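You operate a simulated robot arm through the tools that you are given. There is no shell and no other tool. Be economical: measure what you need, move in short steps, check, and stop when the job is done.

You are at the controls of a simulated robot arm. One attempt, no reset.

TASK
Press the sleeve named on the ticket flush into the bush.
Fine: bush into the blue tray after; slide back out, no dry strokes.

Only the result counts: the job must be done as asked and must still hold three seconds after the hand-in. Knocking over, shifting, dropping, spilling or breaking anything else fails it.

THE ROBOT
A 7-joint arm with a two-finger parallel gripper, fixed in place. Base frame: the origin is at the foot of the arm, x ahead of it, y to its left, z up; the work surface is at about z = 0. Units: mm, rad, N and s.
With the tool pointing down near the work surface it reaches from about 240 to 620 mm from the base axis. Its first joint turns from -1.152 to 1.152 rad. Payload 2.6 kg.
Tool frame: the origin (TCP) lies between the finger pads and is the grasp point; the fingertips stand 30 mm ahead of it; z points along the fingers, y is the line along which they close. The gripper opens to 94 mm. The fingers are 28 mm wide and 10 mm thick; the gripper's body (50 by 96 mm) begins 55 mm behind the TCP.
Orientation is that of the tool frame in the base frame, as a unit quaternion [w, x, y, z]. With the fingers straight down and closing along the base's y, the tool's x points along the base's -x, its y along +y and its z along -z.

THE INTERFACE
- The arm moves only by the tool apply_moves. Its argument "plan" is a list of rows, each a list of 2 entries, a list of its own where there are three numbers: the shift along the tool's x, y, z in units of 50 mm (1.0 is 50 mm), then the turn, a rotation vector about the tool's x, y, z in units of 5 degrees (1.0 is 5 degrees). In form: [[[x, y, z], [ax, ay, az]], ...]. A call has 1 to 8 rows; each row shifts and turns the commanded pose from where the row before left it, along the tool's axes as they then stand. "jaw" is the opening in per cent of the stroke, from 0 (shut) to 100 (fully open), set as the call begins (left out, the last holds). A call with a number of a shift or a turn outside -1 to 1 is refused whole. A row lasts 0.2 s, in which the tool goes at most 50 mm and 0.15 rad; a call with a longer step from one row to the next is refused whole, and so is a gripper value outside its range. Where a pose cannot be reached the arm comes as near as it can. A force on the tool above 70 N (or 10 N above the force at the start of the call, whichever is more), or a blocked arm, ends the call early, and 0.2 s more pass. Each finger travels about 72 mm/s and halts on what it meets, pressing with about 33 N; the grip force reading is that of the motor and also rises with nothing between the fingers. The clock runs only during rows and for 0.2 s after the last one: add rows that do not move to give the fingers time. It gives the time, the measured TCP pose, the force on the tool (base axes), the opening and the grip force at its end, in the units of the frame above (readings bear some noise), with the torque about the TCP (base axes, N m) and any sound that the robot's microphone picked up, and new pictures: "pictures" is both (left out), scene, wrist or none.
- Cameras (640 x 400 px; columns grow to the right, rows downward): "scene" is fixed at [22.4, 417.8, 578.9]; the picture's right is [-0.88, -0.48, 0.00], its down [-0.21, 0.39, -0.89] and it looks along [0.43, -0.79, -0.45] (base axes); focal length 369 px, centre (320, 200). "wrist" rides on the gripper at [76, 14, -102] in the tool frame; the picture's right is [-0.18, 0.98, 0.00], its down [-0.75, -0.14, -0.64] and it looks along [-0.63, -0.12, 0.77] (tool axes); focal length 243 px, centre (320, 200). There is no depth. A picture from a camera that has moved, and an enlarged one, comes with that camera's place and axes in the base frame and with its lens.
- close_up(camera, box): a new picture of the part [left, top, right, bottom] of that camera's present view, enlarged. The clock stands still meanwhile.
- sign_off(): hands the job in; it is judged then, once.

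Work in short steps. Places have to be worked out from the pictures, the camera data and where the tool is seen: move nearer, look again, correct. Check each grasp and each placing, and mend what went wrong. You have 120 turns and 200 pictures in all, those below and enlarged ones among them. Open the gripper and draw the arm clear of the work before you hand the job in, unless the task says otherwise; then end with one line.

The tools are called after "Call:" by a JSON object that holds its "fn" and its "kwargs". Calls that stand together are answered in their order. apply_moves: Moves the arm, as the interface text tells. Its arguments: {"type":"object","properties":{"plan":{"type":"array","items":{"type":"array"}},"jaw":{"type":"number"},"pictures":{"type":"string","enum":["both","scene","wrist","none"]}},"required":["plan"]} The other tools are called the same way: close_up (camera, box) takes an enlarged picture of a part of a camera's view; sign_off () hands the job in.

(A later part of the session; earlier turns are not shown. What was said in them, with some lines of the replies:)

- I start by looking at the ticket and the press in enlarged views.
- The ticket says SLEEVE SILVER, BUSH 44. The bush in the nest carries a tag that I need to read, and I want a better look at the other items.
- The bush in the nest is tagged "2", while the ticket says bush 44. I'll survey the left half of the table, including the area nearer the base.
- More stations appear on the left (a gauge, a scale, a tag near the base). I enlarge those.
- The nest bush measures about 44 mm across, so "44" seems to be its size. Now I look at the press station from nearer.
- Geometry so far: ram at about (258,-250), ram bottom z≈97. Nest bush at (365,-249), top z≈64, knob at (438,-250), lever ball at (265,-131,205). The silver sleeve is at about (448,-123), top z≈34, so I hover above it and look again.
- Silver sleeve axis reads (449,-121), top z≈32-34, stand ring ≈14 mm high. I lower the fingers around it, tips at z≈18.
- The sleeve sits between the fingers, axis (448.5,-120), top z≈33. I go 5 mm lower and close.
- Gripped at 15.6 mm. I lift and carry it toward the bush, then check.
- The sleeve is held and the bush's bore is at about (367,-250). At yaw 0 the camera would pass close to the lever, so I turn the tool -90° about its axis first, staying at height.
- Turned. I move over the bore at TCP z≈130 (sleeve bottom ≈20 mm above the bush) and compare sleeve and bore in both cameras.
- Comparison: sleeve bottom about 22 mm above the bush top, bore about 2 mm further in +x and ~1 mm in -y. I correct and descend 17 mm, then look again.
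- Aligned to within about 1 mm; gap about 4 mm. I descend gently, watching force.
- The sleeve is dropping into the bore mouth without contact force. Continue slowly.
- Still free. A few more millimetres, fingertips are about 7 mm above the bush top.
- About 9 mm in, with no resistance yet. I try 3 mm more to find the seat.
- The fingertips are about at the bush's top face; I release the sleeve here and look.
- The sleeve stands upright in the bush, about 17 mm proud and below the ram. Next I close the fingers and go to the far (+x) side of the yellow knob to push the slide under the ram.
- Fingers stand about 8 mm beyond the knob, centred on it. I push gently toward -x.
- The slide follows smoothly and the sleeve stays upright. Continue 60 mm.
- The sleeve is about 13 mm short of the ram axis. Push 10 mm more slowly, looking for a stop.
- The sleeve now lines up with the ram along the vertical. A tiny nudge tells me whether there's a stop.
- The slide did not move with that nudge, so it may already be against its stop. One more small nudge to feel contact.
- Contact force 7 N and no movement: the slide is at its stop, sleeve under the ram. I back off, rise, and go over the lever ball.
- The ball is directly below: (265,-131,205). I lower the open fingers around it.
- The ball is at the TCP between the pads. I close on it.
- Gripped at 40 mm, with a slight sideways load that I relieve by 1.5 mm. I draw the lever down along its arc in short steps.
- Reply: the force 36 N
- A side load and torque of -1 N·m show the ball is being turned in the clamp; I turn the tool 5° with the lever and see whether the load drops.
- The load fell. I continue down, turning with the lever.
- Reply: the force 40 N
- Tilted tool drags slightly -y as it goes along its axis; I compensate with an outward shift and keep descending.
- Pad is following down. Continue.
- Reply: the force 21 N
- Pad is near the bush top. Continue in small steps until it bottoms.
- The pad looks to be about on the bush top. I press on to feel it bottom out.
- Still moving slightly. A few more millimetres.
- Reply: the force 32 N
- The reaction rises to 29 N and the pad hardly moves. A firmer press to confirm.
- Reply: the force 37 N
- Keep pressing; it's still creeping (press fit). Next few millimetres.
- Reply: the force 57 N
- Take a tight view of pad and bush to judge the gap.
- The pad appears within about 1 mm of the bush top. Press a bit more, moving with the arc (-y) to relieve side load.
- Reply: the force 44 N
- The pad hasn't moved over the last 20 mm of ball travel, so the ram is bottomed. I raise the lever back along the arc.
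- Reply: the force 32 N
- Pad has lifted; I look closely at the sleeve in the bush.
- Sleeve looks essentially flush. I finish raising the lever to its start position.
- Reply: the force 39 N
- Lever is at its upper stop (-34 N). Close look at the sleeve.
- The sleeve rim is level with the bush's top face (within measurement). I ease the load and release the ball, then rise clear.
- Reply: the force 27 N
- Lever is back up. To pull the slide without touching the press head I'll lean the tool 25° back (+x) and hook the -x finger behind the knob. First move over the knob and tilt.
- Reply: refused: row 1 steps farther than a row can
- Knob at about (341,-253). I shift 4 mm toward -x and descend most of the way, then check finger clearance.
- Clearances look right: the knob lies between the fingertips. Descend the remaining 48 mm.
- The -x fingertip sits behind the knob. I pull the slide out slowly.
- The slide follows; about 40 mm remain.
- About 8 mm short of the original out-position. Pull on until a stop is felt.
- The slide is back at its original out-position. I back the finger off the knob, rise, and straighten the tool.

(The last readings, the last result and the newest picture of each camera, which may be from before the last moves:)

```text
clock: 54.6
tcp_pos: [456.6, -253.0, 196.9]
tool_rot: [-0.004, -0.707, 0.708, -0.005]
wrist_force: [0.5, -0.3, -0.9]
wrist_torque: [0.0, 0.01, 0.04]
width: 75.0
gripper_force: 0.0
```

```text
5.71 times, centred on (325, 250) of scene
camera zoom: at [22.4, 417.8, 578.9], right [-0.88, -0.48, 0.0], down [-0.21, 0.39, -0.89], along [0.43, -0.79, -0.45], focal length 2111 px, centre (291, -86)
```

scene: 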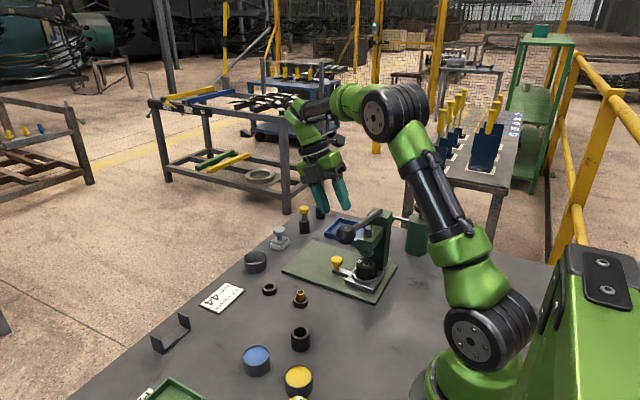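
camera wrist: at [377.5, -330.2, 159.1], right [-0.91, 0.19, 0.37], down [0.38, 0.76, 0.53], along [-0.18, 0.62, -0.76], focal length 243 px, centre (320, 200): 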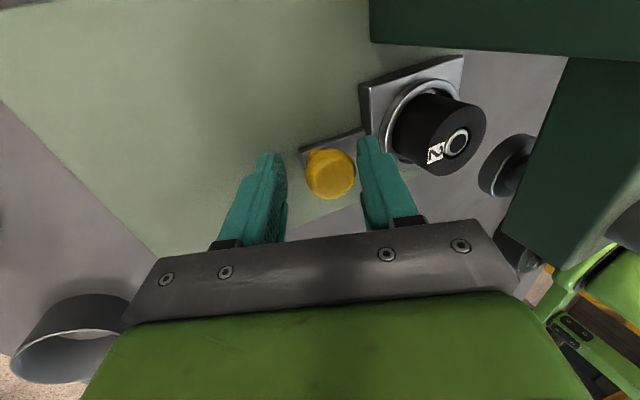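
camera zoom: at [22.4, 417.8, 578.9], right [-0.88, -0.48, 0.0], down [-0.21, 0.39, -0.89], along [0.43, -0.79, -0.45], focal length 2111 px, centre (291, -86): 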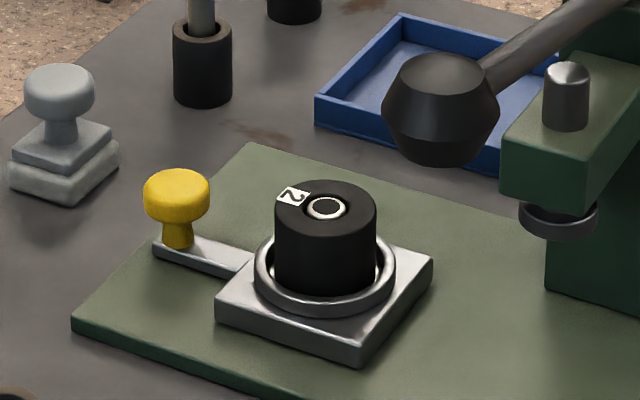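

Residual tilt is under 1°; I remove it, move over the bush, and lower around it to TCP z≈70.

Call:
{"fn": "apply_moves", "kwargs": {"plan": [[[-0.01, 0.59, 0], [0, -0.15, 0]], [[-0.01, 0.58, 0], [0, 0, 0]], [[0, 0.58, 0], [0, 0, 0]], [[0, 0, 0.8], [0, 0, 0]], [[0, 0, 0.8], [0, 0, 0]], [[0, 0, 0], [0, 0, 0]]], "pictures": "wrist"}}

Call:
{"fn": "close_up", "kwargs": {"camera": "scene", "box": [285, 215, 365, 285]}}

```text
clock: 56.0
tcp_pos: [368.6, -252.0, 116.7]
tool_rot: [0.0, -0.707, 0.707, 0.001]
wrist_force: [-0.3, 0.2, 0.6]
wrist_torque: [0.0, 0.02, -0.01]
width: 75.3
gripper_force: 0.0
camera wrist: at [354.4, -328.6, 219.8], right [-0.98, 0.18, 0.0], down [0.14, 0.75, 0.64], along [0.12, 0.63, -0.77], focal length 243 px, centre (320, 200)
```

wrist: 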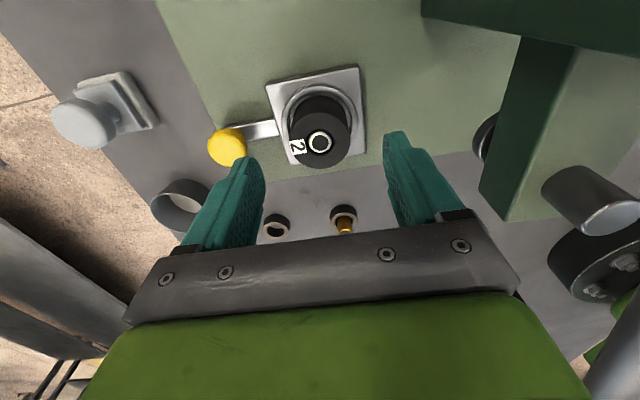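

```text
5.71 times, centred on (325, 250) of scene
camera zoom: at [22.4, 417.8, 578.9], right [-0.88, -0.48, 0.0], down [-0.21, 0.39, -0.89], along [0.43, -0.79, -0.45], focal length 2111 px, centre (291, -86)
```

zoom: 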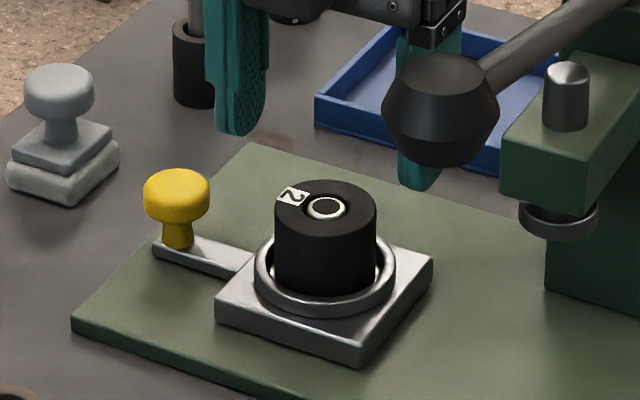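

Bush is centred between the fingers. A quick enlarged check of flushness, then I lower.

Call:
{"fn": "close_up", "kwargs": {"camera": "wrist", "box": [280, 85, 360, 175]}}

Call:
{"fn": "close_up", "kwargs": {"camera": "scene", "box": [310, 240, 342, 262]}}

```text
4.44 times, centred on (320, 130) of wrist
camera zoom: at [354.4, -328.6, 219.8], right [-0.98, 0.18, 0.0], down [0.14, 0.75, 0.64], along [0.12, 0.63, -0.77], focal length 1078 px, centre (320, 511)
```

zoom: 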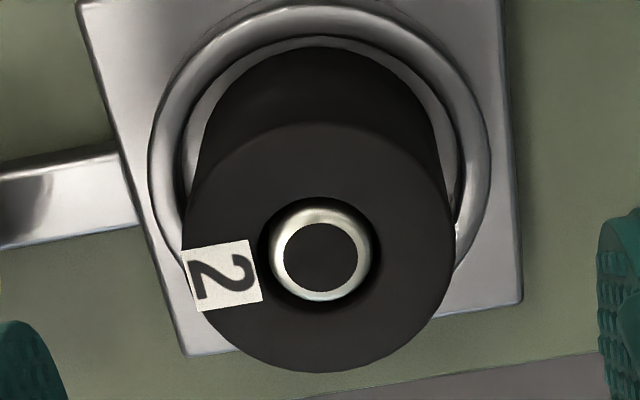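

```text
16.00 times, centred on (326, 251) of scene
camera zoom: at [22.4, 417.8, 578.9], right [-0.88, -0.48, 0.0], down [-0.21, 0.39, -0.89], along [0.43, -0.79, -0.45], focal length 5910 px, centre (224, -616)
```

zoom: 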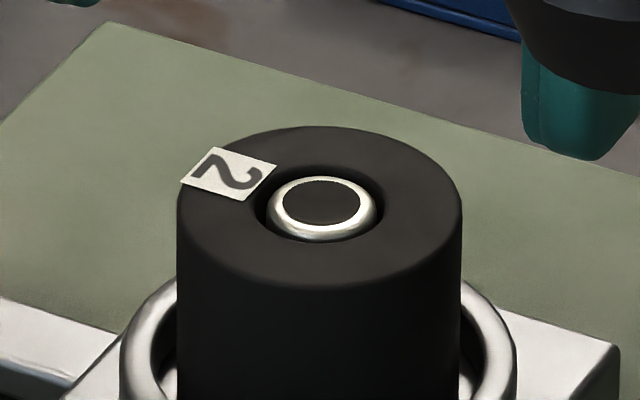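

Sleeve rim and bore mouth are concentric in both views: flush. Lower 46 mm and grip the bush.

Call:
{"fn": "apply_moves", "kwargs": {"plan": [[[0, 0, 0.5], [0, 0, 0]], [[0, 0, 0.43], [0, 0, 0]], [[0, 0, 0], [0, 0, 0]]], "pictures": "none"}}

Call:
{"fn": "close_up", "kwargs": {"camera": "scene", "box": [285, 215, 365, 285]}}

```text
clock: 56.8
tcp_pos: [369.9, -252.2, 69.4]
tool_rot: [0.0, -0.706, 0.708, 0.0]
wrist_force: [-0.2, -0.2, -0.1]
wrist_torque: [-0.02, 0.01, 0.01]
width: 75.4
gripper_force: 0.1
```

```text
5.71 times, centred on (325, 250) of scene
camera zoom: at [22.4, 417.8, 578.9], right [-0.88, -0.48, 0.0], down [-0.21, 0.39, -0.89], along [0.43, -0.79, -0.45], focal length 2111 px, centre (291, -86)
```

zoom: 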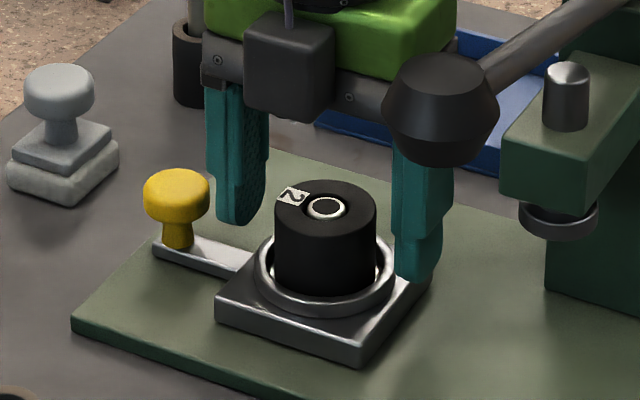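

Fingers straddle the bush above the nest ring. I close.

Call:
{"fn": "apply_moves", "kwargs": {"plan": [[[0, 0, 0], [0, 0, 0]], [[0, 0, 0], [0, 0, 0]], [[0, 0, 0], [0, 0, 0]]], "jaw": 0, "pictures": "none"}}

Call:
{"fn": "apply_moves", "kwargs": {"plan": [[[0, 0, -0.3], [0, 0, 0]], [[0, 0, -0.5], [0, 0, 0]], [[0, 0, -0.8], [0, 0, 0]], [[0, 0, -0.8], [0, 0, 0]], [[0, 0, 0], [0, 0, 0]]], "pictures": "wrist"}}

Call:
{"fn": "close_up", "kwargs": {"camera": "scene", "box": [270, 150, 390, 290]}}

```text
clock: 57.6
tcp_pos: [369.8, -251.4, 70.5]
tool_rot: [0.0, 0.707, -0.707, 0.0]
wrist_force: [-0.2, 0.2, 0.4]
wrist_torque: [0.03, 0.01, 0.03]
width: 42.4
gripper_force: 33.0
```

```text
clock: 58.8
tcp_pos: [368.3, -251.6, 191.5]
tool_rot: [0.001, 0.707, -0.707, 0.0]
wrist_force: [0.6, 0.8, -1.1]
wrist_torque: [0.0, -0.02, 0.0]
width: 42.4
gripper_force: 33.4
camera wrist: at [353.5, -328.7, 294.4], right [-0.98, 0.18, 0.0], down [0.14, 0.75, 0.64], along [0.12, 0.63, -0.77], focal length 243 px, centre (320, 200)
```

wrist: 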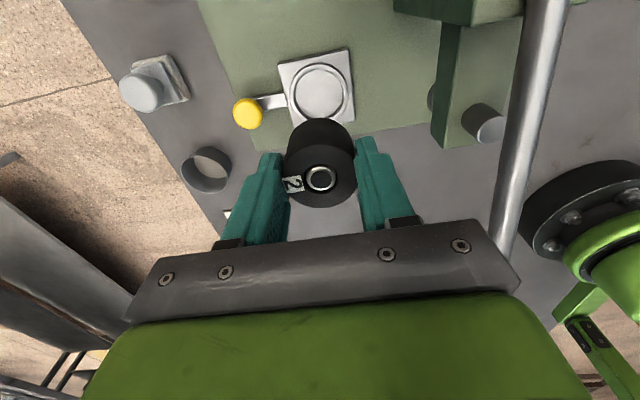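

```text
2.86 times, centred on (330, 220) of scene
camera zoom: at [22.4, 417.8, 578.9], right [-0.88, -0.48, 0.0], down [-0.21, 0.39, -0.89], along [0.43, -0.79, -0.45], focal length 1055 px, centre (291, 143)
```

zoom: 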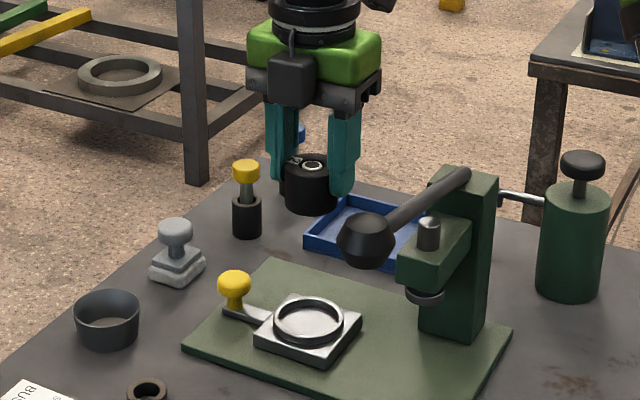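

Bush with sleeve is held (42 mm). I carry it over the blue tray.

Call:
{"fn": "apply_moves", "kwargs": {"plan": [[[0.72, -0.068, 0], [0, 0, 0]], [[0.72, -0.068, 0], [0, 0, 0]], [[0.72, -0.068, 0], [0, 0, 0]], [[0.72, -0.068, 0], [0, 0, 0]], [[0.72, -0.068, 0], [0, 0, 0]], [[0, 0, 0], [0, 0, 0]]], "pictures": "both"}}

Call:
{"fn": "close_up", "kwargs": {"camera": "scene", "box": [290, 150, 400, 260]}}

```text
clock: 60.2
tcp_pos: [385.3, -431.9, 189.2]
tool_rot: [-0.001, 0.708, -0.706, -0.001]
wrist_force: [0.0, 0.4, -1.7]
wrist_torque: [-0.01, -0.03, -0.03]
width: 42.5
gripper_force: 33.7
camera wrist: at [371.0, -508.6, 292.8], right [-0.98, 0.18, 0.0], down [0.14, 0.75, 0.64], along [0.12, 0.63, -0.77], focal length 243 px, centre (320, 200)
```

scene: 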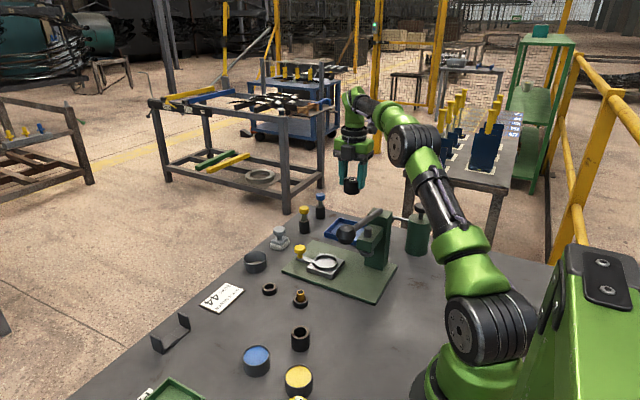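
wrist: 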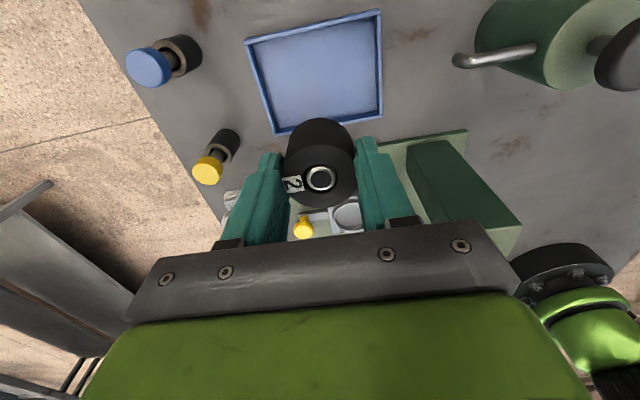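

```text
3.64 times, centred on (345, 205) of scene
camera zoom: at [22.4, 417.8, 578.9], right [-0.88, -0.48, 0.0], down [-0.21, 0.39, -0.89], along [0.43, -0.79, -0.45], focal length 1343 px, centre (229, 182)
```

zoom: 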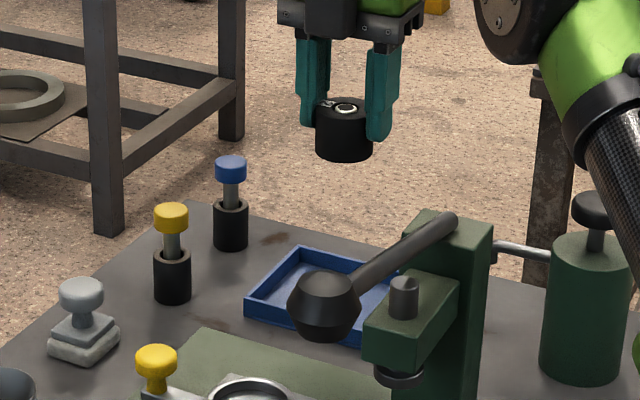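

Tray centre reads about (384,-438); the bush bottom is ≈42 mm below the TCP. I descend to about 9 mm above the tray floor.

Call:
{"fn": "apply_moves", "kwargs": {"plan": [[[0.08, 0, 0.8], [0, 0, 0]], [[0, 0, 0.8], [0, 0, 0]], [[0, 0, 0.7], [0, 0, 0]], [[0, 0, 0.38], [0, 0, 0]], [[0, 0, 0], [0, 0, 0]]], "pictures": "wrist"}}

Call:
{"fn": "close_up", "kwargs": {"camera": "scene", "box": [300, 190, 400, 260]}}

```text
clock: 61.4
tcp_pos: [385.9, -437.1, 56.0]
tool_rot: [0.0, 0.708, -0.707, 0.0]
wrist_force: [0.4, -0.1, -1.3]
wrist_torque: [-0.03, -0.02, -0.02]
width: 42.2
gripper_force: 32.8
camera wrist: at [370.8, -513.5, 159.4], right [-0.98, 0.18, 0.0], down [0.14, 0.75, 0.64], along [0.12, 0.63, -0.77], focal length 243 px, centre (320, 200)
```

wrist: 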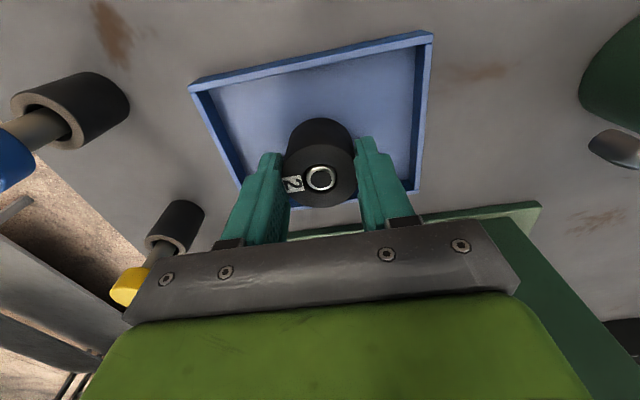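

```text
5.71 times, centred on (350, 225) of scene
camera zoom: at [22.4, 417.8, 578.9], right [-0.88, -0.48, 0.0], down [-0.21, 0.39, -0.89], along [0.43, -0.79, -0.45], focal length 2111 px, centre (149, 57)
```

zoom: 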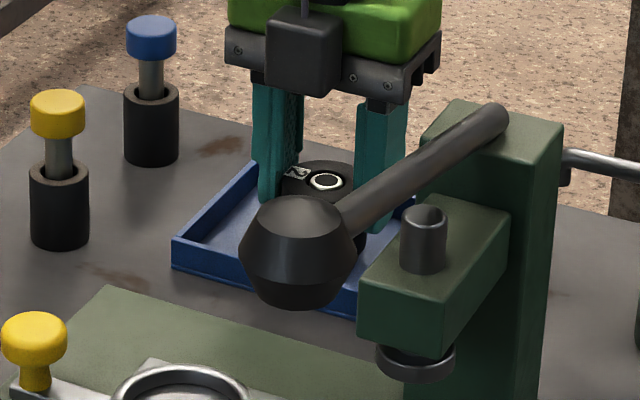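

Inside the tray's outline. I lower in small steps until contact.

Call:
{"fn": "apply_moves", "kwargs": {"plan": [[[0, 0, 0.05], [0, 0, 0]], [[0, 0, 0.05], [0, 0, 0]], [[0, 0, 0.04], [0, 0, 0]], [[0, 0, 0], [0, 0, 0]]], "pictures": "none"}}

```text
clock: 62.4
tcp_pos: [386.1, -435.6, 48.2]
tool_rot: [0.0, 0.707, -0.707, 0.0]
wrist_force: [0.5, -0.9, -1.3]
wrist_torque: [-0.02, -0.01, -0.01]
width: 42.5
gripper_force: 33.5
```

Call:
{"fn": "apply_moves", "kwargs": {"plan": [[[0, 0, 0.03], [0, 0, 0]], [[0, 0, 0.03], [0, 0, 0]], [[0, 0, 0], [0, 0, 0]]], "pictures": "none"}}

Call:
{"fn": "close_up", "kwargs": {"camera": "wrist", "box": [240, 90, 400, 210]}}

```text
clock: 63.2
tcp_pos: [386.5, -435.9, 48.2]
tool_rot: [0.001, -0.706, 0.708, -0.002]
wrist_force: [-3.7, 4.0, 13.9]
wrist_torque: [0.3, 0.3, 0.0]
width: 42.4
gripper_force: 33.3
```

```text
3.33 times, centred on (320, 150) of wrist
camera zoom: at [370.7, -512.9, 151.9], right [-0.98, 0.19, 0.0], down [0.14, 0.75, 0.64], along [0.12, 0.63, -0.77], focal length 809 px, centre (320, 367)
```

zoom: 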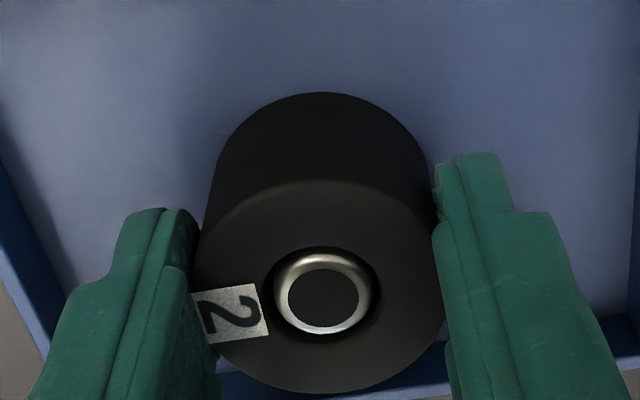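

Contact (14 N): the bush stands on the tray floor. I ease off 1 mm and open.

Call:
{"fn": "apply_moves", "kwargs": {"plan": [[[0, 0, -0.02], [0, 0, 0]], [[0, 0, 0], [0, 0, 0]], [[0, 0, 0], [0, 0, 0]]], "jaw": 65, "pictures": "none"}}

Call:
{"fn": "apply_moves", "kwargs": {"plan": [[[0, 0, -0.4], [0, 0, 0]], [[0, 0, -0.8], [0, 0, 0]], [[0, 0, -0.9], [0, 0, 0]], [[0, 0, -0.9], [0, 0, 0]], [[0, 0, -0.9], [0, 0, 0]], [[0, 0, 0], [0, 0, 0]]], "pictures": "both"}}

Call:
{"fn": "close_up", "kwargs": {"camera": "wrist", "box": [240, 60, 400, 180]}}

Call:
{"fn": "close_up", "kwargs": {"camera": "scene", "box": [270, 180, 410, 290]}}

```text
clock: 64.0
tcp_pos: [386.7, -435.8, 48.6]
tool_rot: [0.001, -0.707, 0.707, 0.0]
wrist_force: [0.1, 0.4, -0.6]
wrist_torque: [0.0, 0.03, 0.05]
width: 61.0
gripper_force: 0.1
```

```text
clock: 65.4
tcp_pos: [373.5, -434.2, 230.5]
tool_rot: [0.003, -0.705, 0.709, 0.002]
wrist_force: [-0.3, -0.4, 0.1]
wrist_torque: [0.02, -0.02, 0.02]
width: 61.1
gripper_force: 0.1
out of reach, approached as far as the arm can: row 5
camera wrist: at [357.4, -511.2, 334.5], right [-0.98, 0.19, 0.0], down [0.14, 0.75, 0.65], along [0.12, 0.64, -0.76], focal length 243 px, centre (320, 200)
```

scene: 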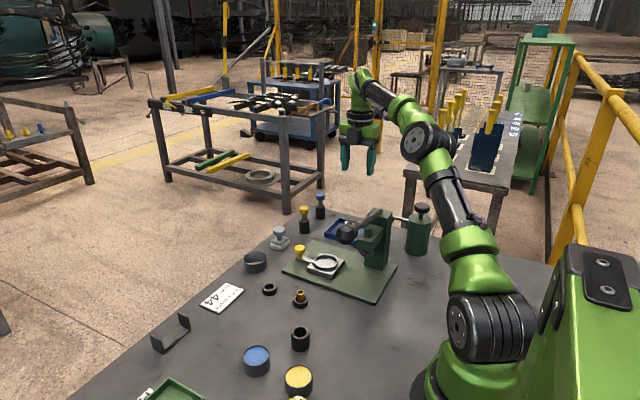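
wrist: 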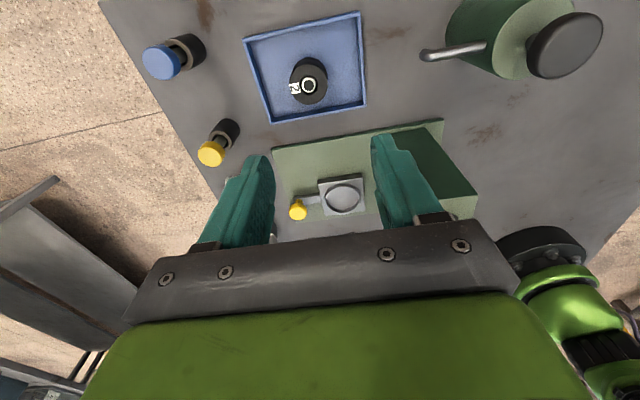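

```text
3.33 times, centred on (320, 120) of wrist
camera zoom: at [357.4, -511.2, 334.5], right [-0.98, 0.19, 0.0], down [0.14, 0.75, 0.65], along [0.12, 0.64, -0.76], focal length 809 px, centre (320, 467)
```

zoom: 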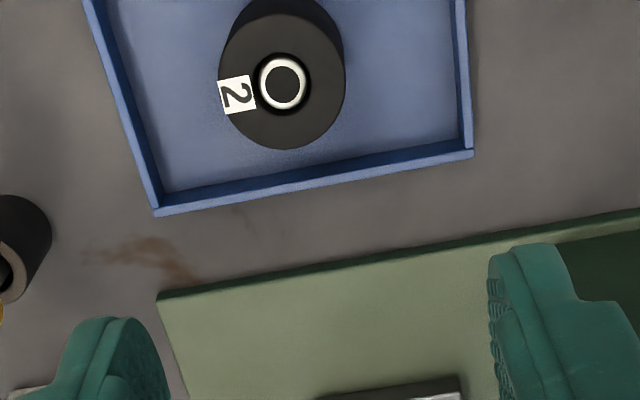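

```text
3.64 times, centred on (340, 235) of scene
camera zoom: at [22.4, 417.8, 578.9], right [-0.88, -0.48, 0.0], down [-0.21, 0.39, -0.89], along [0.43, -0.79, -0.45], focal length 1343 px, centre (247, 73)
```

zoom: 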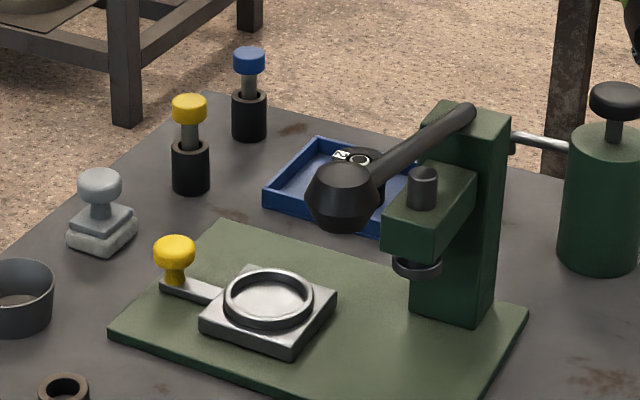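

The bush stands upright in the blue tray with the silver sleeve flush, the slide is out, the lever is up, and the gripper is open and clear. I hand in.

Call:
{"fn": "sign_off", "kwargs": {}}

```text
The job is handed in.
```

I pressed the silver sleeve flush into the bush with a single stroke. The bush is now in the blue tray, the slide is back out, and the lever is up. The bush I used carries the tag "2", not "44"; I took the ticket's 44 as its size, since it measured about 44 mm in the pictures (42.4 mm in the gripper).
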